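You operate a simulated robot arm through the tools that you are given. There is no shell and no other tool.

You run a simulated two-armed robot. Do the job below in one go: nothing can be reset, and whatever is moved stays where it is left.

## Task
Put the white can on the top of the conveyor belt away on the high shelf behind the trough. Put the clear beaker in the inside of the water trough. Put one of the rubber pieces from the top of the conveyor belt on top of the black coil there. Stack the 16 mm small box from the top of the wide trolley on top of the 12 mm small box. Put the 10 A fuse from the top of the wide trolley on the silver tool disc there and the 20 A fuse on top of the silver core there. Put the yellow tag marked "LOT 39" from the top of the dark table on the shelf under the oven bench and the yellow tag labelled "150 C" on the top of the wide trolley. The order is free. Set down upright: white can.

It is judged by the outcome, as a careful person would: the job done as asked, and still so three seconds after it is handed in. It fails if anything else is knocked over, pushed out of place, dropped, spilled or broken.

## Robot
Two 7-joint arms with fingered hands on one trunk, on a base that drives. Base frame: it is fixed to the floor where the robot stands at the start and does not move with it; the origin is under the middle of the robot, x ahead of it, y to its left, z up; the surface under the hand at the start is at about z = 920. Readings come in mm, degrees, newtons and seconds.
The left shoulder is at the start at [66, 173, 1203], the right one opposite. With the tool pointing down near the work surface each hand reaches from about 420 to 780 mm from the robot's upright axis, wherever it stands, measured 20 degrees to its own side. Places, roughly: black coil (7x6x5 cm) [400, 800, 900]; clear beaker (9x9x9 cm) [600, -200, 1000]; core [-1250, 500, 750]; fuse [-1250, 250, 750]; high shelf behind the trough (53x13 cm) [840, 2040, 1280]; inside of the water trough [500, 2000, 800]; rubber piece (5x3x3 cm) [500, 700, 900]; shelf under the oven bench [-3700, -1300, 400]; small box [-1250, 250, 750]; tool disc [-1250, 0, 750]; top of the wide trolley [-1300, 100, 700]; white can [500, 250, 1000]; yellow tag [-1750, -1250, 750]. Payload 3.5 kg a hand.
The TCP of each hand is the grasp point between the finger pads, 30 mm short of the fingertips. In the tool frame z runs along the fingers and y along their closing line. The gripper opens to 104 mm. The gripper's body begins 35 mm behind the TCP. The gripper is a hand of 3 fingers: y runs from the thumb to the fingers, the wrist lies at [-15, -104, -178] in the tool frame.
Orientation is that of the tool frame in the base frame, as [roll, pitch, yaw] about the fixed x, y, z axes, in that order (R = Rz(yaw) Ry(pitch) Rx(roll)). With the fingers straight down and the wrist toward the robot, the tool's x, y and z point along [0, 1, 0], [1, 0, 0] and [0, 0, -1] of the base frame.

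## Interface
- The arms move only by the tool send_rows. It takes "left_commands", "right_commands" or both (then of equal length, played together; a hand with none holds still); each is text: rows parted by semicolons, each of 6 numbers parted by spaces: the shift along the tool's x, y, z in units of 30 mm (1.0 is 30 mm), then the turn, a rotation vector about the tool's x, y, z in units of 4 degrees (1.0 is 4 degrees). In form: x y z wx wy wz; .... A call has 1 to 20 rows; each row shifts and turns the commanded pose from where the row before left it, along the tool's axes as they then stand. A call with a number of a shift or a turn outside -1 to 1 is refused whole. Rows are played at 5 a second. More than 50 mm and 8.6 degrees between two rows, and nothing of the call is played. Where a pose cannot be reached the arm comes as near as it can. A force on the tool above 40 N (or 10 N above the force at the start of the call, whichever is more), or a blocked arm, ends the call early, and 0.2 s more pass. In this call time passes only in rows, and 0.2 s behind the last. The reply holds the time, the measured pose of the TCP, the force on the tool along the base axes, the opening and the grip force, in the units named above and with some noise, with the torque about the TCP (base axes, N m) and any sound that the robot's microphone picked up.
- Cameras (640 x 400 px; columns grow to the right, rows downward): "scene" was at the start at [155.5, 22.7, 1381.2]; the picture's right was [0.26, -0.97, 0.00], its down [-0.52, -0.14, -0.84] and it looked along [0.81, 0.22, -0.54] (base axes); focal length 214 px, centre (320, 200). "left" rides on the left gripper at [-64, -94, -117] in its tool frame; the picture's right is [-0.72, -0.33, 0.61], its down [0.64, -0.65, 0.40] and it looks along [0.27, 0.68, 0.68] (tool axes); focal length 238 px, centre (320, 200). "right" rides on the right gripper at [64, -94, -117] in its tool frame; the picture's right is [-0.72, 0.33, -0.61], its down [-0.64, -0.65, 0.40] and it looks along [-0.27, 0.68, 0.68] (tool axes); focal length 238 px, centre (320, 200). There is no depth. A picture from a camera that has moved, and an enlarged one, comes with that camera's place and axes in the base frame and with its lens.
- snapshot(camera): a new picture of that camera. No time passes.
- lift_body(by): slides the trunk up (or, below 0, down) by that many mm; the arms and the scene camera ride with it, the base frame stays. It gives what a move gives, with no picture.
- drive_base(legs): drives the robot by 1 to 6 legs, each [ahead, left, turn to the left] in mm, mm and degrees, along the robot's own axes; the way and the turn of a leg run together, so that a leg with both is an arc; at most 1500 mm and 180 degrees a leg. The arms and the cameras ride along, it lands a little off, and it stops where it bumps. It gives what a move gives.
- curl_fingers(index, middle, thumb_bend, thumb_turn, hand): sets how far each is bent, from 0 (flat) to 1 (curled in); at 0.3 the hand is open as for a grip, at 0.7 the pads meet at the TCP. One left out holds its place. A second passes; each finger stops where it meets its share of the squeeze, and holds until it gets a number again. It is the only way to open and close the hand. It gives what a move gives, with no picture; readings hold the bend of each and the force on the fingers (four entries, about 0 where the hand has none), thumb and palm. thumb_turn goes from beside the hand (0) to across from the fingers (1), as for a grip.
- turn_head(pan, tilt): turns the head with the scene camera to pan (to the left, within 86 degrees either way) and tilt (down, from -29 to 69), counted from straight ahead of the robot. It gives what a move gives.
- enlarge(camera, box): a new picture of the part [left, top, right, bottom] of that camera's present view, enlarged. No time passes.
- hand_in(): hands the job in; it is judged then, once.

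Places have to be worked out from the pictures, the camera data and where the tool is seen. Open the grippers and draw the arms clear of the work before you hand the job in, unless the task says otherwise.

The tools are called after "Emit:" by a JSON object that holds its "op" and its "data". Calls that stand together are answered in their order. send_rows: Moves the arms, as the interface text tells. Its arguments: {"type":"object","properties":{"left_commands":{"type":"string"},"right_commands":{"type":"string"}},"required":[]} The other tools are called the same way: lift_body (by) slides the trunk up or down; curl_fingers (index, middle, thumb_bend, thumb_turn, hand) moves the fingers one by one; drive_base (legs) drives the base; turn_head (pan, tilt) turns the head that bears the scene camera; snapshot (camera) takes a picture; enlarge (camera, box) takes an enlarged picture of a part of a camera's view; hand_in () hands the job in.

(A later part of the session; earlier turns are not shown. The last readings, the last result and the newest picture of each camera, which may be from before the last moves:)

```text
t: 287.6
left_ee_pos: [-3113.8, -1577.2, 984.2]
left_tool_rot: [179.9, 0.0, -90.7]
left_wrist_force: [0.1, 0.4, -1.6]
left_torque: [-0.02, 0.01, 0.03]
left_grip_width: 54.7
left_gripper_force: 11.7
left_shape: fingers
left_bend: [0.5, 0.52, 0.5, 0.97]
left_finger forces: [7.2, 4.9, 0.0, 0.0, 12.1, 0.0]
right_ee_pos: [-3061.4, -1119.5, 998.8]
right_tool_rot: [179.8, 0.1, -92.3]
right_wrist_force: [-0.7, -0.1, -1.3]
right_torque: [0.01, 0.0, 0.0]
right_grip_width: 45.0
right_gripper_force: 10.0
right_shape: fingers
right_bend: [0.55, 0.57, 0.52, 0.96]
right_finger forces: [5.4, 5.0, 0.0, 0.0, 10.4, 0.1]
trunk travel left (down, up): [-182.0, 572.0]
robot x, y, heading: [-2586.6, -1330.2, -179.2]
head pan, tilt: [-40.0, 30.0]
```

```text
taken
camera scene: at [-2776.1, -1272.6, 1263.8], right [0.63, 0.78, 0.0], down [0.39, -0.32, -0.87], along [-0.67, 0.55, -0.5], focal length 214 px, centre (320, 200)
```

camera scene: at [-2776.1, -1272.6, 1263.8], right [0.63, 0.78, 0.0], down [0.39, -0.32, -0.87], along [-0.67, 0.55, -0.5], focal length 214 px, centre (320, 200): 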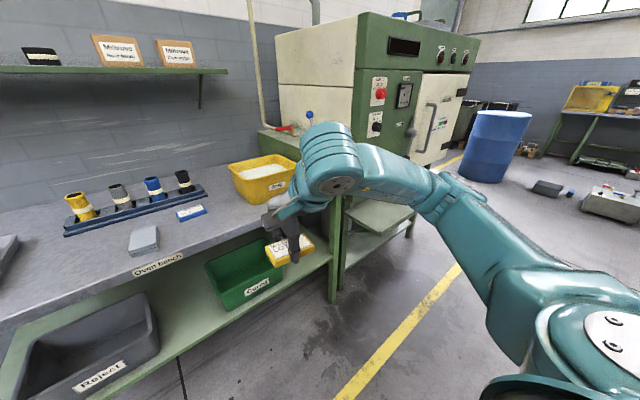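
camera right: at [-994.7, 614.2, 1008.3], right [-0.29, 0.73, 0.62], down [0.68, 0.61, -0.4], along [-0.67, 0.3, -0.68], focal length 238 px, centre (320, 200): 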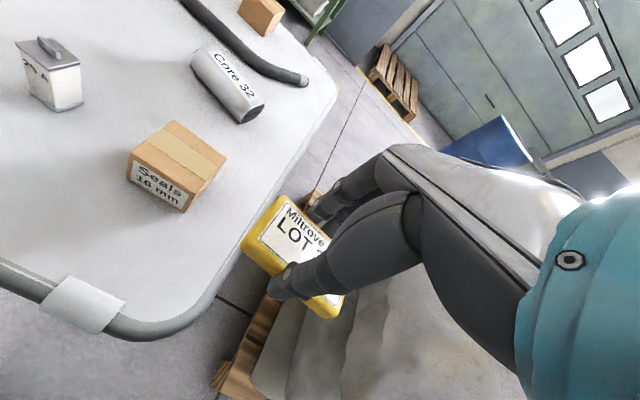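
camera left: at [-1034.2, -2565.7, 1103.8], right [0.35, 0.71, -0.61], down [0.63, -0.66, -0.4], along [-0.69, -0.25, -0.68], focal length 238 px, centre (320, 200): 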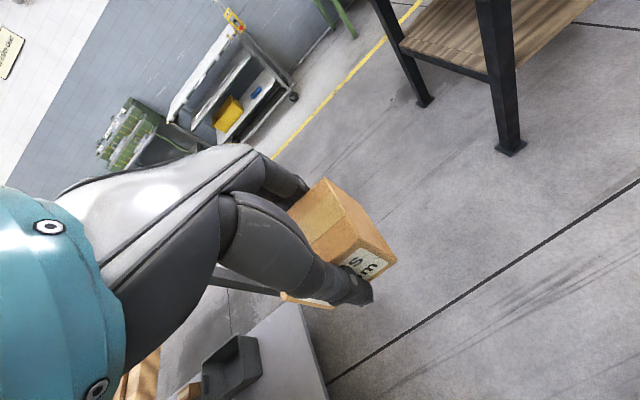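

"Oven bench" confirmed; the shelf (z≈400, front edge x≈−3397) has a ~200 mm free gap between the Reject and Cured trays at y≈−1341. I raise the left hand (box), then drive to line the right hand up with that gap.

Emit:
{"op": "send_rows", "data": {"left_commands": "0 0 -0.9 0 0 0; 0 0 -0.9 0 0 0; 0 0 -0.9 0 0 0; 0 0 -0.9 0 0 0; 0 0 -0.9 0 0 0; 0 0 -0.9 0 0 0; 0 0 -0.9 0 0 0"}}

Emit:
{"op": "drive_base", "data": {"legs": [[0, 222, 0], [225, 0, 0]]}}

Emit:
{"op": "turn_head", "data": {"pan": -10, "tilt": 45}}

Emit:
{"op": "snapshot", "data": {"camera": "scene"}}

Emit:
{"op": "snapshot", "data": {"camera": "right"}}

```text
t: 289.2
left_ee_pos: [-3114.5, -1575.8, 1174.7]
left_tool_rot: [-179.9, 0.0, -90.8]
left_wrist_force: [0.2, -0.9, -0.9]
left_torque: [0.04, 0.05, -0.02]
left_grip_width: 54.5
left_gripper_force: 12.4
left_shape: fingers
left_bend: [0.5, 0.52, 0.5, 0.97]
left_finger forces: [7.0, 4.8, 0.1, 0.1, 11.8, 0.1]
right_ee_pos: [-3062.3, -1118.9, 999.3]
right_tool_rot: [180.0, 0.0, -92.1]
right_wrist_force: [0.3, 0.1, -0.6]
right_torque: [-0.02, -0.02, 0.02]
right_grip_width: 45.1
right_gripper_force: 10.6
right_shape: fingers
right_bend: [0.55, 0.57, 0.52, 0.96]
right_finger forces: [5.6, 4.9, 0.0, 0.0, 10.4, 0.0]
trunk travel left (down, up): [-182.0, 572.0]
robot x, y, heading: [-2586.1, -1326.6, -179.1]
head pan, tilt: [-40.0, 30.0]
```

```text
t: 292.2
left_ee_pos: [-3336.0, -1803.8, 1174.5]
left_tool_rot: [-180.0, 0.1, -90.7]
left_wrist_force: [-0.4, -0.1, -1.4]
left_torque: [0.01, -0.06, -0.03]
left_grip_width: 54.3
left_gripper_force: 11.7
left_shape: fingers
left_bend: [0.5, 0.52, 0.5, 0.97]
left_finger forces: [7.0, 4.8, 0.0, 0.0, 11.8, 0.1]
right_ee_pos: [-3283.9, -1347.2, 998.4]
right_tool_rot: [179.9, 0.1, -92.1]
right_wrist_force: [0.5, 0.0, -0.3]
right_torque: [-0.02, 0.01, 0.03]
right_grip_width: 45.1
right_gripper_force: 10.2
right_shape: fingers
right_bend: [0.55, 0.57, 0.52, 0.96]
right_finger forces: [5.5, 4.9, 0.0, 0.0, 10.4, 0.1]
trunk travel left (down, up): [-182.0, 572.0]
robot x, y, heading: [-2802.3, -1555.8, -179.3]
head pan, tilt: [-40.0, 30.0]
```

```text
t: 293.2
left_ee_pos: [-3335.1, -1804.8, 1176.0]
left_tool_rot: [180.0, 0.1, -90.7]
left_wrist_force: [0.0, -0.3, -1.5]
left_torque: [0.01, 0.04, -0.03]
left_grip_width: 54.6
left_gripper_force: 11.9
left_shape: fingers
left_bend: [0.5, 0.52, 0.5, 0.97]
left_finger forces: [7.1, 4.7, 0.0, 0.0, 11.8, 0.0]
right_ee_pos: [-3282.9, -1347.8, 999.0]
right_tool_rot: [180.0, 0.1, -92.1]
right_wrist_force: [-0.5, -0.1, -0.4]
right_torque: [0.02, 0.01, 0.01]
right_grip_width: 44.9
right_gripper_force: 10.2
right_shape: fingers
right_bend: [0.55, 0.57, 0.52, 0.96]
right_finger forces: [5.4, 4.9, 0.0, 0.0, 10.4, 0.0]
trunk travel left (down, up): [-182.0, 572.0]
robot x, y, heading: [-2805.5, -1551.4, -179.3]
head pan, tilt: [-10.0, 45.0]
```

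```text
taken
camera scene: at [-3007.1, -1542.8, 1241.3], right [0.16, 0.99, 0.0], down [0.7, -0.11, -0.71], along [-0.7, 0.11, -0.71], focal length 214 px, centre (320, 200)
```

scene: 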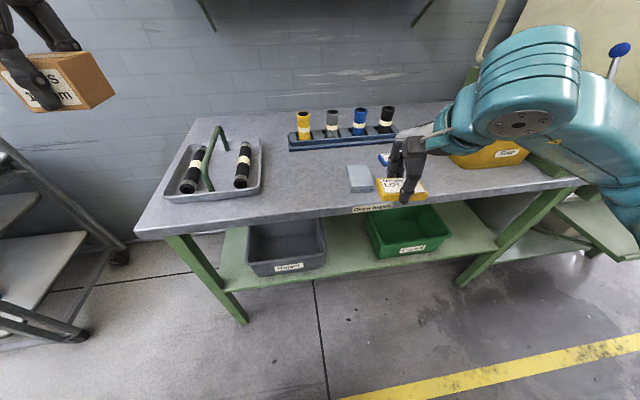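

```text
taken
camera right: at [-3191.5, -1415.5, 1116.4], right [-0.3, 0.73, 0.62], down [0.68, 0.62, -0.4], along [-0.67, 0.29, -0.68], focal length 238 px, centre (320, 200)
```

right: 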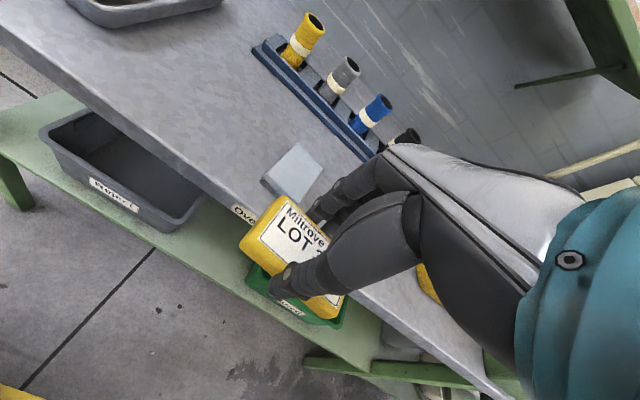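

I enlarge the scene to locate the shelf edge and the gap between the trays.

Emit:
{"op": "enlarge", "data": {"camera": "scene", "box": [200, 180, 520, 330]}}

Emit:
{"op": "enlarge", "data": {"camera": "right", "box": [0, 80, 400, 340]}}

```text
2.00 times, centred on (360, 255) of scene
camera zoom: at [-3007.1, -1542.8, 1241.3], right [0.16, 0.99, 0.0], down [0.7, -0.11, -0.71], along [-0.7, 0.11, -0.71], focal length 429 px, centre (240, 90)
```

zoom: 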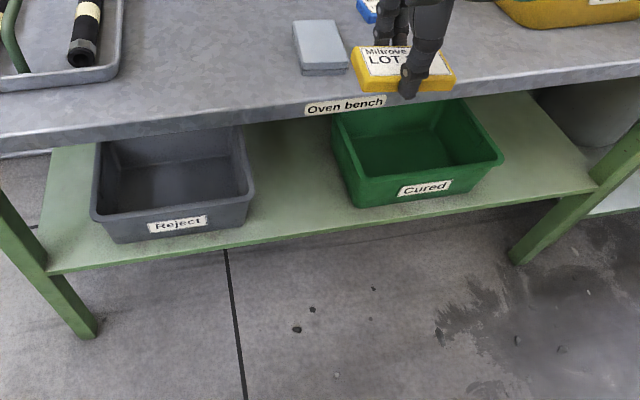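

```text
1.54 times, centred on (200, 210) of right
camera zoom: at [-3191.5, -1415.5, 1116.4], right [-0.3, 0.73, 0.62], down [0.68, 0.62, -0.4], along [-0.67, 0.29, -0.68], focal length 367 px, centre (505, 185)
```

zoom: 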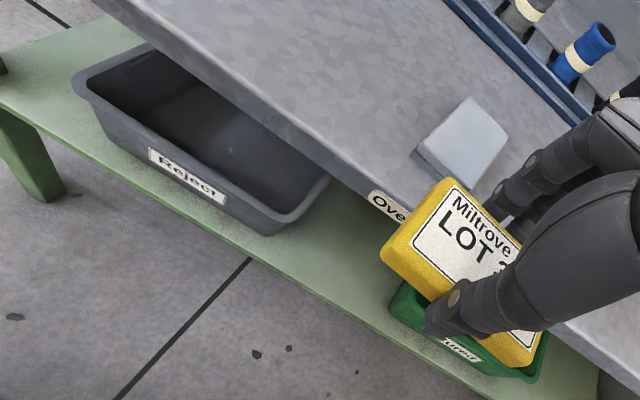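

Shelf edge works out at x≈−3408, z≈385; target for the tag ≈(−3445, −1342). I back off 60 mm for clearance and lower the trunk 180 mm.

Emit:
{"op": "drive_base", "data": {"legs": [[-60, 0, 0]]}}

Emit:
{"op": "lift_body", "data": {"by": -90}}

Emit:
{"op": "lift_body", "data": {"by": -90}}

Emit:
{"op": "snapshot", "data": {"camera": "scene"}}

```text
t: 294.1
left_ee_pos: [-3273.8, -1802.8, 1174.2]
left_tool_rot: [180.0, 0.0, -90.7]
left_wrist_force: [0.5, -0.1, -0.2]
left_torque: [-0.03, -0.02, 0.02]
left_grip_width: 54.3
left_gripper_force: 12.4
left_shape: fingers
left_bend: [0.5, 0.52, 0.5, 0.97]
left_finger forces: [7.0, 4.7, 0.0, 0.1, 11.7, 0.1]
right_ee_pos: [-3222.4, -1345.5, 998.8]
right_tool_rot: [179.7, 0.0, -92.1]
right_wrist_force: [0.0, -0.5, -0.6]
right_torque: [0.0, 0.01, -0.03]
right_grip_width: 45.4
right_gripper_force: 10.3
right_shape: fingers
right_bend: [0.55, 0.57, 0.52, 0.96]
right_finger forces: [5.5, 4.9, 0.0, 0.1, 10.3, 0.0]
trunk travel left (down, up): [-182.0, 572.0]
robot x, y, heading: [-2743.4, -1552.4, -179.0]
head pan, tilt: [-10.0, 45.0]
```

```text
t: 295.4
left_ee_pos: [-3275.4, -1803.7, 1085.1]
left_tool_rot: [179.9, 0.0, -90.6]
left_wrist_force: [0.4, -0.7, -1.2]
left_torque: [0.0, 0.01, 0.01]
left_grip_width: 54.2
left_gripper_force: 12.4
left_shape: fingers
left_bend: [0.5, 0.52, 0.5, 0.97]
left_finger forces: [7.0, 4.8, 0.1, 0.0, 11.8, 0.0]
right_ee_pos: [-3223.9, -1346.0, 909.3]
right_tool_rot: [179.8, 0.1, -92.3]
right_wrist_force: [-0.7, -0.3, -0.3]
right_torque: [0.03, 0.03, 0.04]
right_grip_width: 45.1
right_gripper_force: 10.2
right_shape: fingers
right_bend: [0.55, 0.57, 0.52, 0.96]
right_finger forces: [5.5, 4.9, 0.0, 0.0, 10.5, 0.0]
trunk travel left (down, up): [-92.0, 662.0]
robot x, y, heading: [-2748.9, -1558.7, -179.0]
head pan, tilt: [-10.0, 45.0]
```

```text
t: 296.6
left_ee_pos: [-3275.1, -1802.9, 994.6]
left_tool_rot: [-179.9, 0.2, -90.7]
left_wrist_force: [0.2, -0.2, -0.2]
left_torque: [0.0, 0.03, 0.01]
left_grip_width: 54.6
left_gripper_force: 11.7
left_shape: fingers
left_bend: [0.5, 0.52, 0.5, 0.97]
left_finger forces: [7.0, 4.8, 0.0, 0.0, 11.8, 0.0]
right_ee_pos: [-3245.4, -1346.3, 787.6]
right_tool_rot: [-174.5, 0.4, -92.1]
right_wrist_force: [-0.3, -0.3, -1.1]
right_torque: [0.01, 0.02, 0.01]
right_grip_width: 45.0
right_gripper_force: 10.2
right_shape: fingers
right_bend: [0.55, 0.57, 0.52, 0.96]
right_finger forces: [5.4, 4.9, 0.1, 0.0, 10.4, 0.1]
trunk travel left (down, up): [-2.0, 752.0]
robot x, y, heading: [-2744.8, -1554.9, -179.6]
head pan, tilt: [-10.0, 45.0]
```

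```text
taken
camera scene: at [-3052.7, -1543.6, 1050.0], right [0.16, 0.99, 0.0], down [0.7, -0.11, -0.71], along [-0.7, 0.11, -0.71], focal length 214 px, centre (320, 200)
```

scene: 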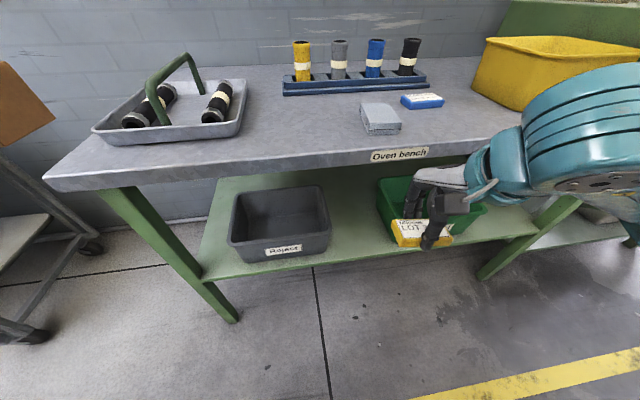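

The trunk is at its lowest and the right hand tilted 5.5° again. I re-level it, then descend in front of the shelf.

Emit:
{"op": "send_rows", "data": {"right_commands": "0 0 0 -0.69 0.025 0; 0 0 0 -0.69 0.025 0; 0 0 0.9 0 0 0; 0 0 0.9 0 0 0; 0 0 0.9 0 0 0; 0 0 0.9 0 0 0; 0 0 0.9 0 0 0"}}

Emit:
{"op": "snapshot", "data": {"camera": "right"}}

Emit:
{"op": "snapshot", "data": {"camera": "scene"}}

```text
t: 298.2
left_ee_pos: [-3275.7, -1802.9, 994.6]
left_tool_rot: [-180.0, 0.0, -90.7]
left_wrist_force: [0.0, 0.6, -1.7]
left_torque: [0.0, 0.0, -0.02]
left_grip_width: 54.4
left_gripper_force: 12.0
left_shape: fingers
left_bend: [0.5, 0.52, 0.5, 0.97]
left_finger forces: [7.0, 4.8, 0.0, 0.0, 11.8, 0.1]
right_ee_pos: [-3274.3, -1348.5, 659.5]
right_tool_rot: [-180.0, 0.2, -92.1]
right_wrist_force: [0.1, -0.2, -1.8]
right_torque: [0.0, -0.01, -0.02]
right_grip_width: 45.2
right_gripper_force: 10.2
right_shape: fingers
right_bend: [0.55, 0.57, 0.52, 0.96]
right_finger forces: [5.5, 4.8, 0.0, 0.1, 10.2, 0.1]
right hand out of reach, approached as far as the arm can: row 1, 2, 3, 4
trunk travel left (down, up): [-2.0, 752.0]
robot x, y, heading: [-2743.0, -1553.1, -179.2]
head pan, tilt: [-10.0, 45.0]
```

```text
taken
camera right: at [-3183.3, -1417.5, 776.9], right [-0.3, 0.73, 0.62], down [0.68, 0.62, -0.4], along [-0.67, 0.3, -0.68], focal length 238 px, centre (320, 200)
```

right: 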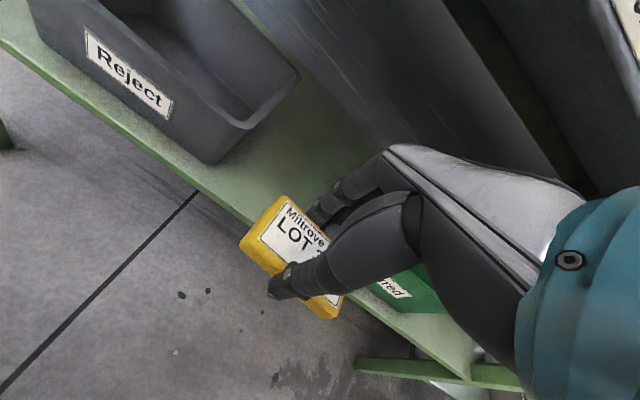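

```text
taken
camera scene: at [-3053.4, -1543.6, 1049.7], right [0.16, 0.99, 0.0], down [0.7, -0.11, -0.71], along [-0.7, 0.11, -0.71], focal length 214 px, centre (320, 200)
```

scene: 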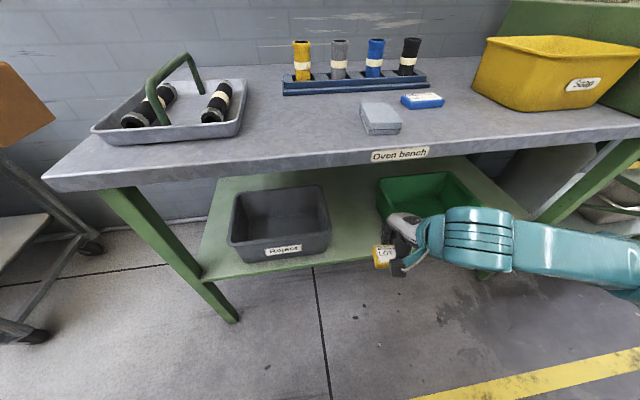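

Level at (−3274, −1348, 660). I continue down to about z 450, still in front of the shelf edge.

Emit:
{"op": "send_rows", "data": {"right_commands": "0 0 0.9 0 0 0; 0 0 0.9 0 0 0; 0 0 0.9 0 0 0; 0 0 0.9 0 0 0; 0 0 0.9 0 0 0; 0 0 0.9 0 0 0; 0 0 0.6 0 0 0"}}

Emit:
{"op": "snapshot", "data": {"camera": "right"}}

Emit:
{"op": "enlarge", "data": {"camera": "scene", "box": [200, 160, 520, 340]}}

```text
t: 299.9
left_ee_pos: [-3275.8, -1802.3, 993.5]
left_tool_rot: [-180.0, 0.0, -90.7]
left_wrist_force: [0.3, 1.2, -0.1]
left_torque: [-0.02, 0.0, 0.0]
left_grip_width: 54.0
left_gripper_force: 12.0
left_shape: fingers
left_bend: [0.5, 0.52, 0.5, 0.97]
left_finger forces: [7.0, 4.8, 0.1, 0.0, 11.7, 0.1]
right_ee_pos: [-3273.2, -1348.1, 542.5]
right_tool_rot: [-179.9, 0.3, -92.2]
right_wrist_force: [-0.7, 0.2, -0.4]
right_torque: [-0.02, 0.03, 0.01]
right_grip_width: 45.2
right_gripper_force: 10.5
right_shape: fingers
right_bend: [0.55, 0.57, 0.52, 0.96]
right_finger forces: [5.5, 4.9, 0.0, 0.0, 10.4, 0.0]
right hand out of reach, approached as far as the arm can: row 5, 6, 7
trunk travel left (down, up): [-2.0, 752.0]
robot x, y, heading: [-2744.1, -1552.4, -179.1]
head pan, tilt: [-10.0, 45.0]
```

```text
taken
camera right: at [-3182.2, -1416.8, 660.2], right [-0.3, 0.73, 0.62], down [0.68, 0.62, -0.4], along [-0.67, 0.3, -0.68], focal length 238 px, centre (320, 200)
```

right: 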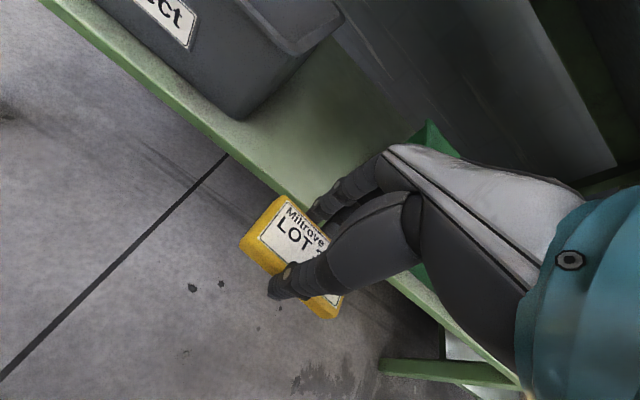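

```text
2.00 times, centred on (360, 250) of scene
camera zoom: at [-3053.4, -1543.6, 1049.7], right [0.16, 0.99, 0.0], down [0.7, -0.11, -0.71], along [-0.7, 0.11, -0.71], focal length 429 px, centre (240, 100)
```

zoom: 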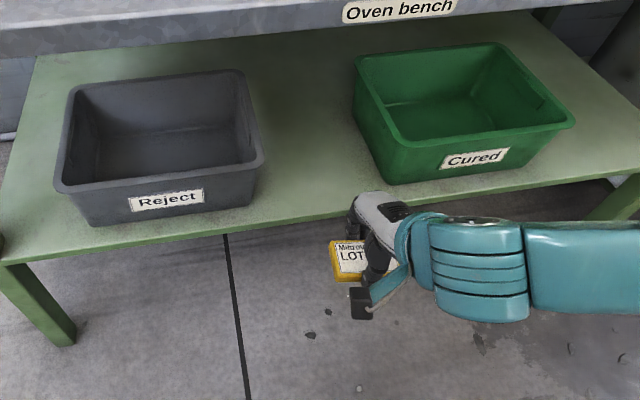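

The arm is too folded here to go lower (the torso leans forward when low). I back the base 170 mm and reach further out and down.

Emit:
{"op": "drive_base", "data": {"legs": [[-170, 0, 0]]}}

Emit:
{"op": "send_rows", "data": {"right_commands": "0 0.8 0.3 0 0 0; 0 0.8 0.4 0 0 0; 0 0.8 0.5 0 0 0; 0 0.8 0.6 0 0 0; 0 0.7 0.6 0 0 0"}}

Emit:
{"op": "snapshot", "data": {"camera": "right"}}

Emit:
{"op": "snapshot", "data": {"camera": "scene"}}

```text
t: 301.3
left_ee_pos: [-3105.9, -1799.7, 994.7]
left_tool_rot: [179.9, 0.0, -90.7]
left_wrist_force: [1.0, -0.2, -1.0]
left_torque: [-0.01, 0.01, 0.02]
left_grip_width: 54.6
left_gripper_force: 11.5
left_shape: fingers
left_bend: [0.5, 0.52, 0.5, 0.97]
left_finger forces: [7.0, 4.8, 0.1, 0.0, 11.8, 0.0]
right_ee_pos: [-3103.1, -1344.2, 542.4]
right_tool_rot: [-179.9, 0.4, -92.1]
right_wrist_force: [0.3, -0.4, -0.5]
right_torque: [-0.02, -0.02, -0.01]
right_grip_width: 45.2
right_gripper_force: 10.2
right_shape: fingers
right_bend: [0.55, 0.57, 0.52, 0.96]
right_finger forces: [5.6, 4.9, 0.0, 0.0, 10.3, 0.1]
trunk travel left (down, up): [-2.0, 752.0]
robot x, y, heading: [-2575.2, -1551.9, -179.1]
head pan, tilt: [-10.0, 45.0]
```

```text
t: 302.5
left_ee_pos: [-3106.4, -1800.3, 993.4]
left_tool_rot: [-179.9, 0.0, -90.8]
left_wrist_force: [-0.3, -0.8, -0.4]
left_torque: [-0.01, 0.0, 0.0]
left_grip_width: 54.4
left_gripper_force: 11.6
left_shape: fingers
left_bend: [0.5, 0.52, 0.5, 0.97]
left_finger forces: [7.0, 4.8, 0.0, 0.0, 11.9, 0.0]
right_ee_pos: [-3221.7, -1339.7, 470.7]
right_tool_rot: [-179.9, 0.3, -92.2]
right_wrist_force: [0.2, 0.9, -1.0]
right_torque: [0.04, 0.03, -0.01]
right_grip_width: 45.1
right_gripper_force: 10.7
right_shape: fingers
right_bend: [0.55, 0.57, 0.52, 0.96]
right_finger forces: [5.5, 4.8, 0.0, 0.0, 10.3, 0.0]
trunk travel left (down, up): [-2.0, 752.0]
robot x, y, heading: [-2573.9, -1548.8, -179.1]
head pan, tilt: [-10.0, 45.0]
```

```text
taken
camera right: at [-3130.3, -1409.0, 587.6], right [-0.3, 0.73, 0.62], down [0.68, 0.62, -0.4], along [-0.67, 0.3, -0.68], focal length 238 px, centre (320, 200)
```

right: 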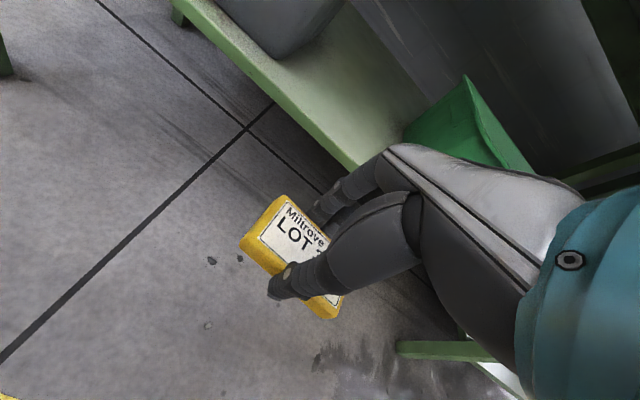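

```text
taken
camera scene: at [-2883.9, -1540.9, 1049.6], right [0.16, 0.99, 0.0], down [0.7, -0.11, -0.71], along [-0.7, 0.11, -0.71], focal length 214 px, centre (320, 200)
```

scene: 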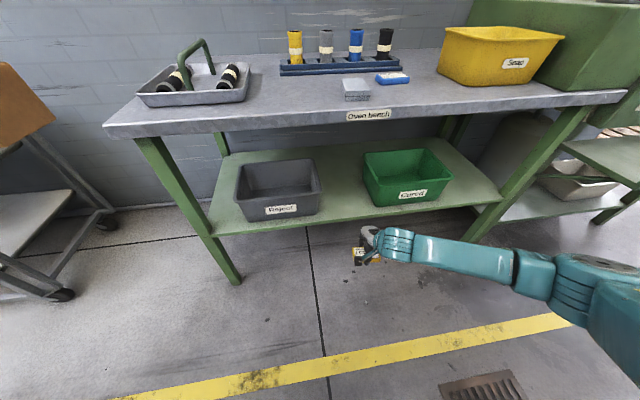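

Now it reaches. I take an enlarged look at the shelf edge and gap from this angle.

Emit:
{"op": "enlarge", "data": {"camera": "scene", "box": [220, 140, 480, 270]}}

```text
2.46 times, centred on (350, 205) of scene
camera zoom: at [-2883.9, -1540.9, 1049.6], right [0.16, 0.99, 0.0], down [0.7, -0.11, -0.71], along [-0.7, 0.11, -0.71], focal length 528 px, centre (246, 188)
```

zoom: 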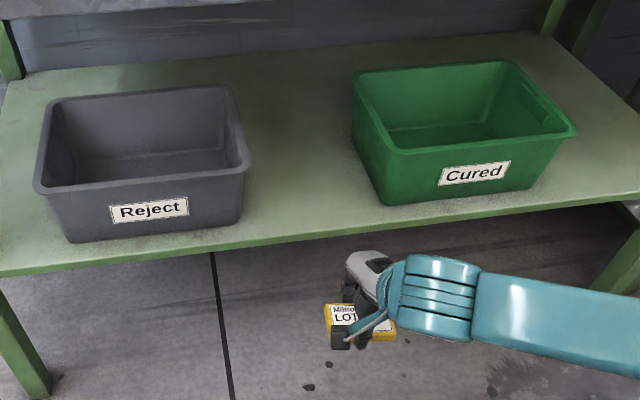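

Gap centre is y≈−1347, tray fronts ~45 mm behind the edge. I raise 18 mm for safe entry, move the base forward 110 mm, then extend the hand over the shelf.

Emit:
{"op": "send_rows", "data": {"right_commands": "0.2 0 -0.6 0 0 0"}}

Emit:
{"op": "drive_base", "data": {"legs": [[110, 0, 0]]}}

Emit:
{"op": "send_rows", "data": {"right_commands": "0 0.6 0 0 0 0; 0 0.6 0 0 0 0; 0 0.6 0 0 0 0"}}

Emit:
{"op": "snapshot", "data": {"camera": "right"}}

Emit:
{"op": "enlarge", "data": {"camera": "scene", "box": [240, 140, 480, 270]}}

```text
t: 302.9
left_ee_pos: [-3105.7, -1801.0, 993.9]
left_tool_rot: [-180.0, 0.0, -90.6]
left_wrist_force: [-0.3, -0.1, -1.1]
left_torque: [-0.03, 0.03, -0.03]
left_grip_width: 54.6
left_gripper_force: 11.2
left_shape: fingers
left_bend: [0.5, 0.52, 0.5, 0.97]
left_finger forces: [7.0, 4.8, 0.0, 0.0, 11.7, 0.1]
right_ee_pos: [-3220.2, -1346.7, 488.1]
right_tool_rot: [-179.9, 0.3, -92.1]
right_wrist_force: [0.2, -0.2, 0.0]
right_torque: [0.01, 0.02, -0.01]
right_grip_width: 45.2
right_gripper_force: 10.1
right_shape: fingers
right_bend: [0.55, 0.57, 0.52, 0.96]
right_finger forces: [5.4, 4.8, 0.1, 0.1, 10.3, 0.0]
trunk travel left (down, up): [-2.0, 752.0]
robot x, y, heading: [-2579.6, -1551.3, -179.0]
head pan, tilt: [-10.0, 45.0]
```

```text
t: 304.1
left_ee_pos: [-3216.2, -1801.1, 994.1]
left_tool_rot: [-180.0, 0.0, -90.7]
left_wrist_force: [-0.4, -0.1, -0.8]
left_torque: [0.0, -0.03, 0.04]
left_grip_width: 54.5
left_gripper_force: 11.7
left_shape: fingers
left_bend: [0.5, 0.52, 0.5, 0.97]
left_finger forces: [7.2, 4.8, 0.1, 0.0, 11.8, 0.0]
right_ee_pos: [-3330.5, -1347.3, 488.2]
right_tool_rot: [-179.9, 0.4, -92.2]
right_wrist_force: [0.0, 1.1, 0.2]
right_torque: [0.0, -0.02, 0.01]
right_grip_width: 45.2
right_gripper_force: 11.1
right_shape: fingers
right_bend: [0.55, 0.57, 0.52, 0.96]
right_finger forces: [5.6, 4.8, 0.0, 0.1, 10.3, 0.0]
trunk travel left (down, up): [-2.0, 752.0]
robot x, y, heading: [-2681.9, -1551.1, -179.2]
head pan, tilt: [-10.0, 45.0]
```

```text
t: 304.9
left_ee_pos: [-3216.0, -1802.2, 994.8]
left_tool_rot: [-180.0, 0.0, -90.7]
left_wrist_force: [-0.4, 0.4, -1.5]
left_torque: [0.0, 0.01, -0.02]
left_grip_width: 54.2
left_gripper_force: 12.1
left_shape: fingers
left_bend: [0.5, 0.52, 0.5, 0.97]
left_finger forces: [7.1, 4.9, 0.1, 0.0, 11.8, 0.0]
right_ee_pos: [-3384.5, -1345.6, 488.5]
right_tool_rot: [-179.9, 0.3, -92.2]
right_wrist_force: [0.1, -0.1, -0.1]
right_torque: [0.01, 0.01, 0.0]
right_grip_width: 44.9
right_gripper_force: 10.0
right_shape: fingers
right_bend: [0.55, 0.57, 0.52, 0.96]
right_finger forces: [5.5, 4.8, 0.0, 0.1, 10.4, 0.1]
trunk travel left (down, up): [-2.0, 752.0]
robot x, y, heading: [-2688.1, -1546.2, -179.2]
head pan, tilt: [-10.0, 45.0]
```

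```text
taken
camera right: at [-3293.2, -1415.0, 606.3], right [-0.3, 0.73, 0.62], down [0.68, 0.62, -0.4], along [-0.67, 0.3, -0.68], focal length 238 px, centre (320, 200)
```

right: 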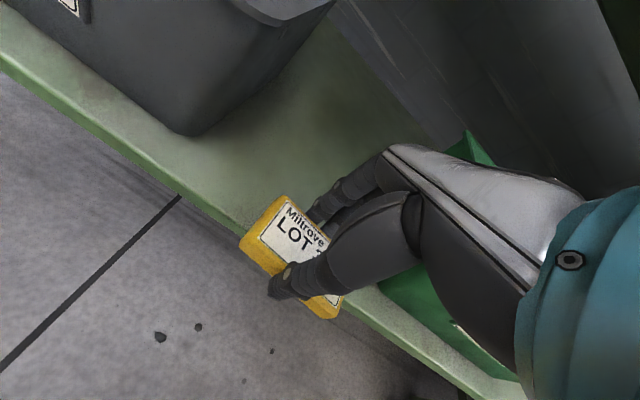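

```text
2.67 times, centred on (360, 205) of scene
camera zoom: at [-2993.5, -1542.5, 1049.7], right [0.16, 0.99, 0.0], down [0.7, -0.11, -0.71], along [-0.7, 0.11, -0.71], focal length 572 px, centre (213, 187)
```

zoom: 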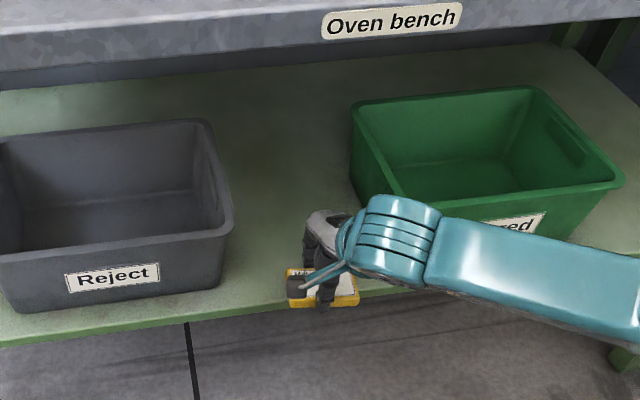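

The tag is centred between the trays, right above the shelf's front edge. I advance 62 mm more over the shelf.

Emit:
{"op": "send_rows", "data": {"right_commands": "0 0.7 0 0 0 0; 0 0.7 0 0 0 0; 0 0.7 0 0 0 0"}}

Emit:
{"op": "send_rows", "data": {"right_commands": "0 0 0.3 0 0 0; 0 0 0.3 0 0 0; 0 0 0.3 0 0 0; 0 0 0.3 0 0 0"}}

Emit:
{"op": "snapshot", "data": {"camera": "right"}}

Emit:
{"op": "enlarge", "data": {"camera": "scene", "box": [240, 140, 480, 270]}}

```text
t: 305.7
left_ee_pos: [-3216.9, -1801.3, 994.0]
left_tool_rot: [-179.9, -0.1, -90.7]
left_wrist_force: [-0.7, -0.9, -1.7]
left_torque: [0.0, -0.02, 0.01]
left_grip_width: 54.6
left_gripper_force: 12.0
left_shape: fingers
left_bend: [0.5, 0.52, 0.5, 0.97]
left_finger forces: [7.0, 4.8, 0.0, 0.0, 11.9, 0.0]
right_ee_pos: [-3447.4, -1343.4, 488.9]
right_tool_rot: [-180.0, 0.2, -92.3]
right_wrist_force: [-0.2, -1.2, -0.1]
right_torque: [0.0, -0.04, 0.0]
right_grip_width: 45.1
right_gripper_force: 10.5
right_shape: fingers
right_bend: [0.55, 0.57, 0.52, 0.96]
right_finger forces: [5.5, 4.7, 0.0, 0.1, 10.3, 0.0]
trunk travel left (down, up): [-2.0, 752.0]
robot x, y, heading: [-2688.1, -1547.6, -179.4]
head pan, tilt: [-10.0, 45.0]
```

```text
t: 306.7
left_ee_pos: [-3214.7, -1802.3, 994.7]
left_tool_rot: [179.9, -0.1, -90.7]
left_wrist_force: [0.3, 0.4, -1.3]
left_torque: [0.01, -0.01, -0.03]
left_grip_width: 54.4
left_gripper_force: 11.4
left_shape: fingers
left_bend: [0.5, 0.52, 0.5, 0.97]
left_finger forces: [7.2, 4.8, 0.0, 0.0, 11.8, 0.1]
right_ee_pos: [-3446.9, -1343.2, 456.6]
right_tool_rot: [179.9, 0.2, -92.1]
right_wrist_force: [1.6, 0.8, 10.8]
right_torque: [0.0, -0.06, 0.01]
right_grip_width: 45.0
right_gripper_force: 11.1
right_shape: fingers
right_bend: [0.56, 0.58, 0.52, 0.96]
right_finger forces: [5.4, 5.0, 0.0, 0.0, 11.5, 0.0]
trunk travel left (down, up): [-2.0, 752.0]
robot x, y, heading: [-2682.1, -1550.3, -178.8]
head pan, tilt: [-10.0, 45.0]
```

```text
taken
camera right: at [-3356.2, -1412.6, 573.1], right [-0.3, 0.73, 0.62], down [0.68, 0.62, -0.4], along [-0.68, 0.3, -0.68], focal length 238 px, centre (320, 200)
```

right: 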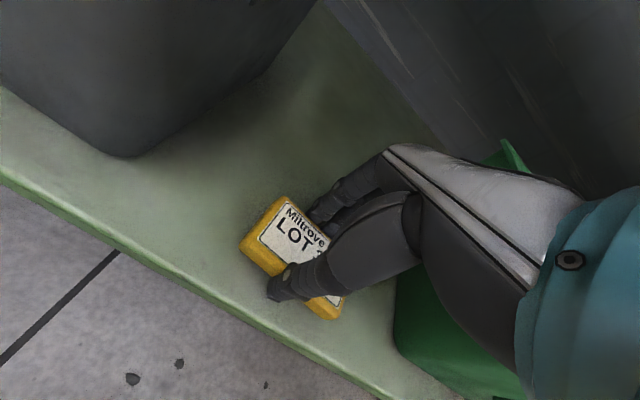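

```text
2.67 times, centred on (360, 205) of scene
camera zoom: at [-2992.3, -1542.7, 1050.4], right [0.16, 0.99, 0.0], down [0.7, -0.11, -0.71], along [-0.7, 0.11, -0.71], focal length 572 px, centre (213, 187)
```

zoom: 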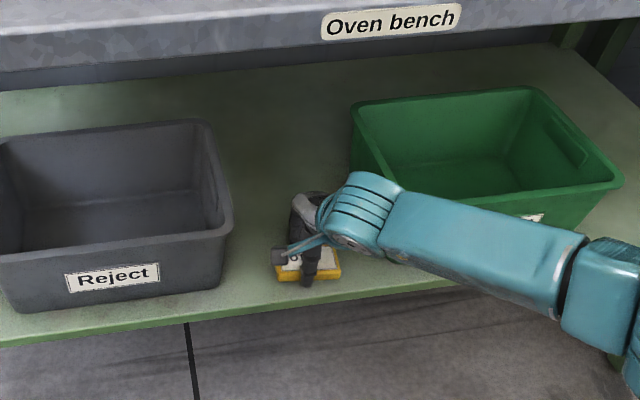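

Contact (10.8 N) at z 456.6, tag fully over the shelf. I relieve, open, rise a little and withdraw backwards.

Emit:
{"op": "send_rows", "data": {"right_commands": "0 0 -0.08 0 0 0"}}

Emit:
{"op": "curl_fingers", "data": {"hand": "right", "index": 0.46, "middle": 0.46, "thumb_bend": 0.43}}

Emit:
{"op": "curl_fingers", "data": {"hand": "right", "index": 0.36, "middle": 0.36, "thumb_bend": 0.34}}

Emit:
{"op": "send_rows", "data": {"right_commands": "0 0 -0.4 0 0 0; 0 0 -0.6 0 0 0; 0 0 -0.6 0 0 0; 0 -0.7 0 0 0 0; 0 -0.8 0 0 0 0; 0 -0.8 0 0 0 0; 0 -0.8 0 0 0 0; 0 -0.8 0 0 0 0"}}

Emit:
{"op": "snapshot", "data": {"camera": "right"}}

Emit:
{"op": "enlarge", "data": {"camera": "scene", "box": [240, 140, 480, 270]}}

```text
t: 307.1
left_ee_pos: [-3215.3, -1801.7, 994.6]
left_tool_rot: [180.0, 0.0, -90.7]
left_wrist_force: [-0.6, -0.1, -0.4]
left_torque: [-0.01, -0.02, 0.03]
left_grip_width: 54.2
left_gripper_force: 11.9
left_shape: fingers
left_bend: [0.5, 0.52, 0.5, 0.97]
left_finger forces: [7.1, 4.8, 0.0, 0.0, 11.8, 0.1]
right_ee_pos: [-3447.8, -1345.2, 455.6]
right_tool_rot: [179.9, 0.2, -92.2]
right_wrist_force: [-2.3, 0.6, 7.6]
right_torque: [0.04, 0.06, -0.01]
right_grip_width: 45.0
right_gripper_force: 11.5
right_shape: fingers
right_bend: [0.56, 0.58, 0.53, 0.96]
right_finger forces: [6.4, 5.9, 0.1, 0.0, 10.4, 0.1]
trunk travel left (down, up): [-2.0, 752.0]
robot x, y, heading: [-2687.6, -1550.0, -179.1]
head pan, tilt: [-10.0, 45.0]
```

```text
t: 308.1
left_ee_pos: [-3216.4, -1801.1, 994.5]
left_tool_rot: [179.9, 0.0, -90.7]
left_wrist_force: [-0.6, -0.1, -0.3]
left_torque: [0.0, -0.02, -0.02]
left_grip_width: 54.3
left_gripper_force: 12.1
left_shape: fingers
left_bend: [0.5, 0.52, 0.5, 0.97]
left_finger forces: [7.1, 4.8, 0.1, 0.0, 11.7, 0.0]
right_ee_pos: [-3447.3, -1343.7, 455.7]
right_tool_rot: [-179.8, 0.3, -92.2]
right_wrist_force: [-0.1, 0.4, 1.2]
right_torque: [0.01, 0.02, 0.0]
right_grip_width: 65.7
right_gripper_force: 0.1
right_shape: fingers
right_bend: [0.46, 0.46, 0.43, 0.97]
right_finger forces: [0.0, 0.7, 0.0, 0.0, 0.1, 0.0]
trunk travel left (down, up): [-2.0, 752.0]
robot x, y, heading: [-2684.7, -1549.0, -179.1]
head pan, tilt: [-10.0, 45.0]
```

```text
t: 309.1
left_ee_pos: [-3215.2, -1801.1, 995.2]
left_tool_rot: [180.0, 0.0, -90.7]
left_wrist_force: [-0.5, -0.2, 0.2]
left_torque: [0.0, 0.05, 0.0]
left_grip_width: 54.4
left_gripper_force: 12.3
left_shape: fingers
left_bend: [0.5, 0.52, 0.5, 0.97]
left_finger forces: [7.1, 4.7, 0.1, 0.1, 11.8, 0.0]
right_ee_pos: [-3447.8, -1342.6, 454.3]
right_tool_rot: [-179.9, 0.3, -92.2]
right_wrist_force: [0.1, 0.0, 0.0]
right_torque: [-0.03, 0.0, -0.04]
right_grip_width: 90.3
right_gripper_force: 0.0
right_shape: fingers
right_bend: [0.36, 0.36, 0.34, 0.97]
right_finger forces: [0.0, 0.0, 0.0, 0.0, 0.0, 0.1]
trunk travel left (down, up): [-2.0, 752.0]
robot x, y, heading: [-2687.5, -1553.1, -179.1]
head pan, tilt: [-10.0, 45.0]
```

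```text
t: 310.9
left_ee_pos: [-3215.5, -1800.9, 994.7]
left_tool_rot: [180.0, 0.0, -90.7]
left_wrist_force: [0.9, 0.5, -0.2]
left_torque: [0.02, 0.03, 0.03]
left_grip_width: 54.3
left_gripper_force: 11.3
left_shape: fingers
left_bend: [0.5, 0.52, 0.5, 0.97]
left_finger forces: [7.1, 4.8, 0.0, 0.1, 11.8, 0.1]
right_ee_pos: [-3330.8, -1349.1, 502.4]
right_tool_rot: [179.9, 0.3, -92.2]
right_wrist_force: [0.1, -0.3, 0.3]
right_torque: [-0.01, -0.02, -0.01]
right_grip_width: 90.1
right_gripper_force: 0.1
right_shape: fingers
right_bend: [0.36, 0.36, 0.34, 0.97]
right_finger forces: [0.0, 0.0, 0.0, 0.0, 0.0, 0.0]
trunk travel left (down, up): [-2.0, 752.0]
robot x, y, heading: [-2683.4, -1549.8, -179.1]
head pan, tilt: [-10.0, 45.0]
```

```text
taken
camera right: at [-3238.9, -1417.3, 620.8], right [-0.3, 0.73, 0.62], down [0.68, 0.62, -0.4], along [-0.67, 0.3, -0.68], focal length 238 px, centre (320, 200)
```

right: 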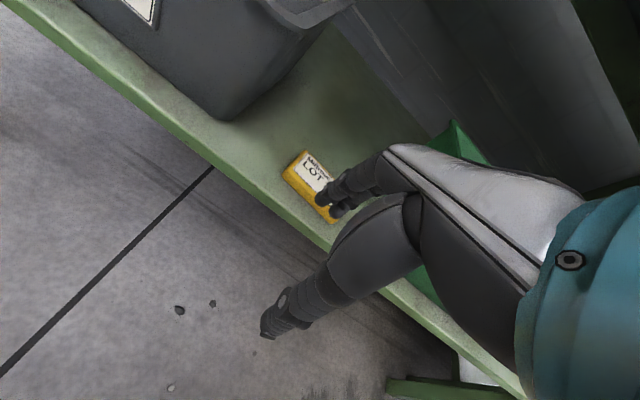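

```text
2.67 times, centred on (360, 205) of scene
camera zoom: at [-2993.4, -1542.5, 1049.7], right [0.16, 0.99, 0.0], down [0.7, -0.11, -0.71], along [-0.7, 0.11, -0.71], focal length 572 px, centre (213, 187)
```

zoom: 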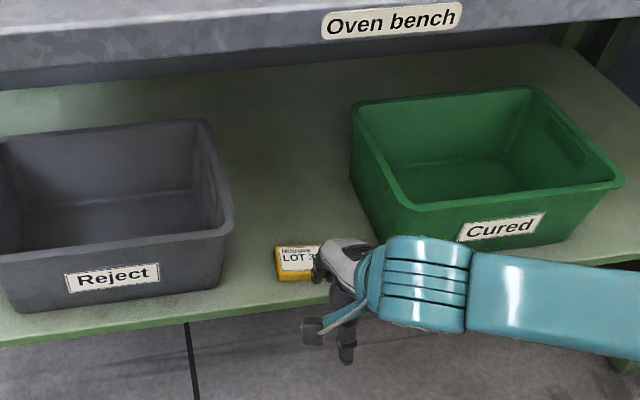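

LOT 39 rests on the shelf under the oven bench. I withdraw, back off 130 mm, and raise the trunk again.

Emit:
{"op": "send_rows", "data": {"right_commands": "0 -0.9 0 0 0 0; 0 -0.9 0 0 0 0; 0 -0.6 -0.3 0 0 0"}}

Emit:
{"op": "drive_base", "data": {"legs": [[-130, 0, 0]]}}

Emit:
{"op": "lift_body", "data": {"by": 180}}

Emit:
{"op": "turn_head", "data": {"pan": -45, "tilt": 25}}

Emit:
{"op": "snapshot", "data": {"camera": "scene"}}

```text
t: 311.7
left_ee_pos: [-3215.3, -1801.9, 994.3]
left_tool_rot: [180.0, 0.0, -90.8]
left_wrist_force: [0.7, 0.3, -1.6]
left_torque: [0.0, 0.0, 0.0]
left_grip_width: 54.1
left_gripper_force: 12.6
left_shape: fingers
left_bend: [0.5, 0.52, 0.5, 0.97]
left_finger forces: [7.2, 4.9, 0.0, 0.0, 11.8, 0.0]
right_ee_pos: [-3258.8, -1349.9, 512.5]
right_tool_rot: [-180.0, 0.3, -92.2]
right_wrist_force: [-0.1, -1.0, -0.2]
right_torque: [-0.02, 0.03, -0.01]
right_grip_width: 90.4
right_gripper_force: 0.0
right_shape: fingers
right_bend: [0.36, 0.36, 0.34, 0.97]
right_finger forces: [0.0, 0.0, 0.1, 0.0, 0.0, 0.1]
trunk travel left (down, up): [-2.0, 752.0]
robot x, y, heading: [-2685.0, -1555.9, -178.9]
head pan, tilt: [-10.0, 45.0]
```

```text
t: 313.0
left_ee_pos: [-3085.2, -1799.9, 993.6]
left_tool_rot: [180.0, 0.0, -90.7]
left_wrist_force: [0.4, 0.6, -1.5]
left_torque: [0.02, -0.01, 0.0]
left_grip_width: 54.5
left_gripper_force: 11.8
left_shape: fingers
left_bend: [0.5, 0.52, 0.5, 0.97]
left_finger forces: [7.2, 4.9, 0.0, 0.0, 11.8, 0.0]
right_ee_pos: [-3127.6, -1347.1, 511.8]
right_tool_rot: [-179.9, 0.3, -92.3]
right_wrist_force: [0.2, -0.1, 0.3]
right_torque: [0.02, 0.02, 0.02]
right_grip_width: 90.4
right_gripper_force: 0.1
right_shape: fingers
right_bend: [0.36, 0.36, 0.34, 0.97]
right_finger forces: [0.0, 0.0, 0.1, 0.0, 0.0, 0.0]
trunk travel left (down, up): [-2.0, 752.0]
robot x, y, heading: [-2557.4, -1550.0, -179.0]
head pan, tilt: [-10.0, 45.0]
```

```text
t: 315.0
left_ee_pos: [-3085.9, -1800.2, 1174.3]
left_tool_rot: [-179.9, 0.0, -90.7]
left_wrist_force: [1.3, -0.1, -0.7]
left_torque: [0.02, -0.04, 0.01]
left_grip_width: 54.4
left_gripper_force: 12.0
left_shape: fingers
left_bend: [0.5, 0.52, 0.5, 0.97]
left_finger forces: [7.1, 4.6, 0.1, 0.0, 11.8, 0.0]
right_ee_pos: [-3128.5, -1347.1, 691.3]
right_tool_rot: [-179.8, 0.3, -92.2]
right_wrist_force: [-0.1, 0.2, -0.1]
right_torque: [0.03, -0.02, 0.0]
right_grip_width: 90.4
right_gripper_force: 0.1
right_shape: fingers
right_bend: [0.36, 0.36, 0.34, 0.97]
right_finger forces: [0.0, 0.1, 0.0, 0.2, 0.0, 0.0]
trunk travel left (down, up): [-182.0, 572.0]
robot x, y, heading: [-2554.8, -1549.6, -179.1]
head pan, tilt: [-10.0, 45.0]
```

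```text
t: 316.0
left_ee_pos: [-3085.4, -1798.7, 1175.2]
left_tool_rot: [180.0, 0.0, -90.7]
left_wrist_force: [0.1, 0.0, -0.1]
left_torque: [0.0, 0.02, -0.01]
left_grip_width: 54.3
left_gripper_force: 11.8
left_shape: fingers
left_bend: [0.5, 0.52, 0.5, 0.97]
left_finger forces: [7.1, 4.7, 0.0, 0.1, 11.8, 0.1]
right_ee_pos: [-3128.8, -1348.0, 692.6]
right_tool_rot: [-180.0, 0.4, -92.3]
right_wrist_force: [0.3, 0.7, 0.4]
right_torque: [-0.01, -0.02, 0.03]
right_grip_width: 90.3
right_gripper_force: 0.1
right_shape: fingers
right_bend: [0.36, 0.36, 0.34, 0.97]
right_finger forces: [0.0, 0.0, 0.1, 0.0, 0.0, 0.1]
trunk travel left (down, up): [-182.0, 572.0]
robot x, y, heading: [-2550.3, -1549.2, -179.3]
head pan, tilt: [-45.0, 25.0]
```

```text
taken
camera scene: at [-2743.5, -1487.6, 1271.8], right [0.7, 0.72, 0.0], down [0.3, -0.29, -0.91], along [-0.65, 0.63, -0.42], focal length 214 px, centre (320, 200)
```

scene: 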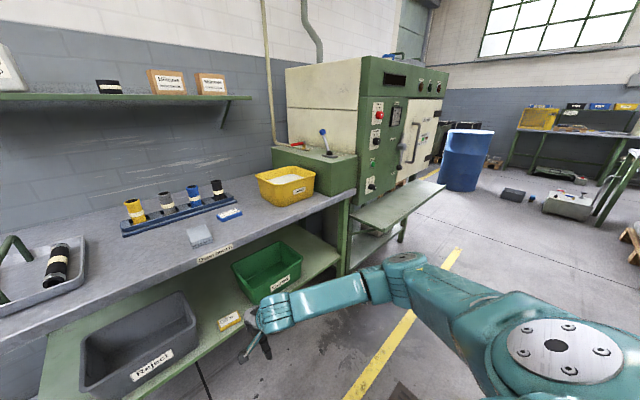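

The tag sits nicely between the trays. I raise and tuck the right hand, then drive right 1450 mm to the open area and turn around to face the trolley's far side.

Emit:
{"op": "send_rows", "data": {"right_commands": "0 -0.3 -0.9 0 0 0; 0 -0.3 -0.9 0 0 0; 0 -0.3 -0.9 0 0 0; 0 -0.3 -0.9 0 0 0; 0 -0.3 -0.9 0 0 0; 0 -0.3 -0.9 0 0 0; 0 -0.3 -0.9 0 0 0; 0 0 -0.9 0 0 0; 0 0 -0.9 0 0 0; 0 0 -0.9 0 0 0"}}

Emit:
{"op": "drive_base", "data": {"legs": [[0, -1450, 0], [0, 0, 180]]}}

Emit:
{"op": "turn_head", "data": {"pan": 0, "tilt": 30}}

Emit:
{"op": "snapshot", "data": {"camera": "scene"}}

```text
t: 318.2
left_ee_pos: [-3085.1, -1799.1, 1174.2]
left_tool_rot: [180.0, 0.0, -90.6]
left_wrist_force: [0.3, 1.2, -1.8]
left_torque: [-0.02, -0.01, 0.04]
left_grip_width: 54.4
left_gripper_force: 11.8
left_shape: fingers
left_bend: [0.5, 0.52, 0.5, 0.97]
left_finger forces: [7.2, 4.7, 0.1, 0.0, 11.8, 0.1]
right_ee_pos: [-3065.7, -1350.2, 963.9]
right_tool_rot: [-179.9, 0.2, -92.2]
right_wrist_force: [-1.6, -1.1, 0.1]
right_torque: [0.01, -0.04, -0.01]
right_grip_width: 90.1
right_gripper_force: 0.0
right_shape: fingers
right_bend: [0.36, 0.36, 0.34, 0.97]
right_finger forces: [0.0, 0.0, 0.1, 0.0, 0.0, 0.1]
trunk travel left (down, up): [-182.0, 572.0]
robot x, y, heading: [-2555.4, -1550.5, -179.2]
head pan, tilt: [-45.0, 25.0]
```

```text
t: 332.7
left_ee_pos: [-2052.3, 153.2, 1174.2]
left_tool_rot: [180.0, 0.0, 89.0]
left_wrist_force: [-0.2, 0.5, 0.2]
left_torque: [0.0, 0.01, 0.0]
left_grip_width: 53.5
left_gripper_force: 9.9
left_shape: fingers
left_bend: [0.51, 0.53, 0.5, 0.97]
left_finger forces: [6.1, 4.2, 0.0, 0.0, 10.3, 0.0]
right_ee_pos: [-2073.8, -295.3, 962.7]
right_tool_rot: [-179.9, 0.3, 87.7]
right_wrist_force: [0.0, 0.3, 0.7]
right_torque: [0.01, 0.02, -0.04]
right_grip_width: 90.1
right_gripper_force: 0.1
right_shape: fingers
right_bend: [0.36, 0.36, 0.34, 0.97]
right_finger forces: [0.0, 0.0, 0.0, 0.1, 0.0, 0.0]
trunk travel left (down, up): [-182.0, 572.0]
robot x, y, heading: [-2584.5, -94.9, 0.7]
head pan, tilt: [-45.0, 25.0]
```

```text
t: 333.9
left_ee_pos: [-2053.7, 152.3, 1173.9]
left_tool_rot: [-180.0, 0.0, 89.2]
left_wrist_force: [0.0, -0.4, -1.2]
left_torque: [-0.01, 0.02, -0.02]
left_grip_width: 53.5
left_gripper_force: 10.5
left_shape: fingers
left_bend: [0.51, 0.53, 0.5, 0.97]
left_finger forces: [6.2, 4.3, 0.0, 0.0, 10.3, 0.0]
right_ee_pos: [-2074.9, -295.0, 964.1]
right_tool_rot: [-179.9, 0.3, 87.8]
right_wrist_force: [-0.4, 0.1, -0.1]
right_torque: [-0.03, -0.03, 0.0]
right_grip_width: 90.4
right_gripper_force: 0.0
right_shape: fingers
right_bend: [0.36, 0.36, 0.34, 0.97]
right_finger forces: [0.1, 0.0, 0.0, 0.0, 0.1, 0.0]
trunk travel left (down, up): [-182.0, 572.0]
robot x, y, heading: [-2582.0, -95.1, 0.7]
head pan, tilt: [0.0, 30.0]
```

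```text
taken
camera scene: at [-2372.0, -94.0, 1263.9], right [0.01, -1.0, 0.0], down [-0.5, -0.01, -0.87], along [0.87, 0.01, -0.5], focal length 214 px, centre (320, 200)
```

scene: 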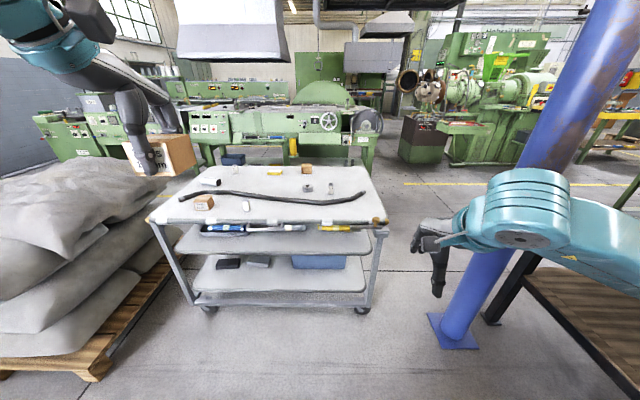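

We face the trolley from its far side. Left grip reads slightly lower, so I check the held box and read the near box's label.

Emit:
{"op": "snapshot", "data": {"camera": "left"}}

Emit:
{"op": "enlarge", "data": {"camera": "scene", "box": [140, 155, 300, 235]}}

Emit:
{"op": "enlarge", "data": {"camera": "scene", "box": [260, 155, 400, 235]}}

```text
taken
camera left: at [-2149.3, 90.8, 1292.1], right [-0.34, -0.71, -0.61], down [-0.64, 0.65, -0.4], along [0.69, 0.26, -0.68], focal length 238 px, centre (320, 200)
```

left: 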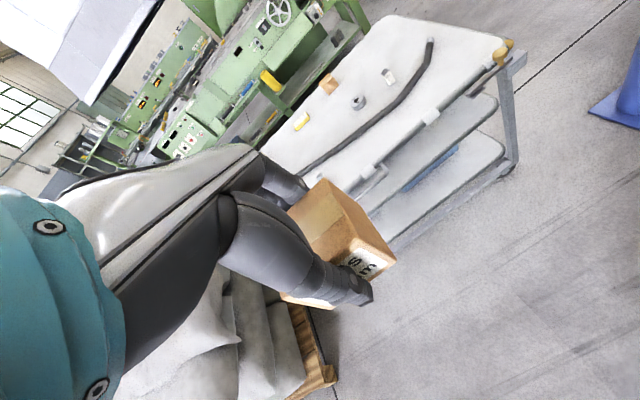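

```text
4.00 times, centred on (220, 195) of scene
camera zoom: at [-2372.0, -94.0, 1263.9], right [0.01, -1.0, 0.0], down [-0.5, -0.01, -0.87], along [0.87, 0.01, -0.5], focal length 858 px, centre (720, 220)
```

zoom: 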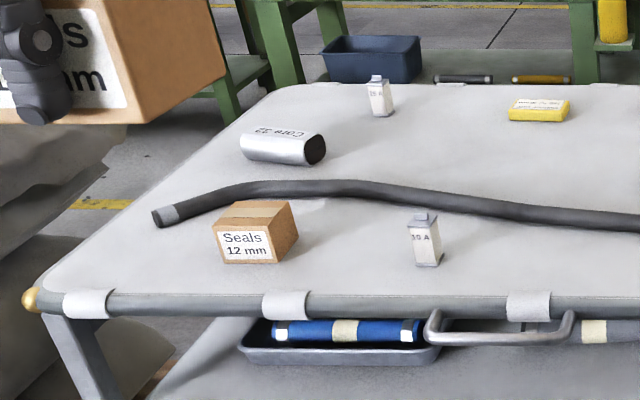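

```text
4.57 times, centred on (330, 195) of scene
camera zoom: at [-2372.0, -94.0, 1263.9], right [0.01, -1.0, 0.0], down [-0.5, -0.01, -0.87], along [0.87, 0.01, -0.5], focal length 980 px, centre (274, 223)
```

zoom: 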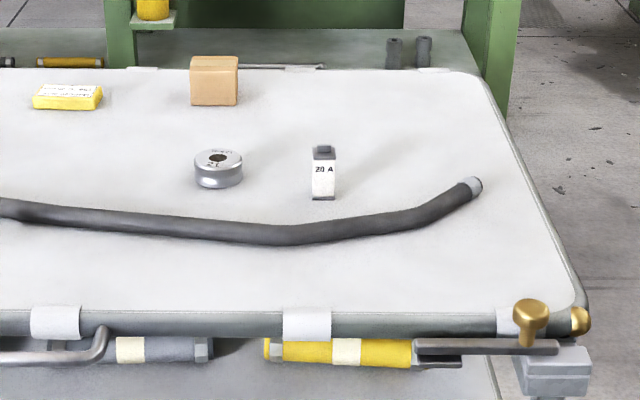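

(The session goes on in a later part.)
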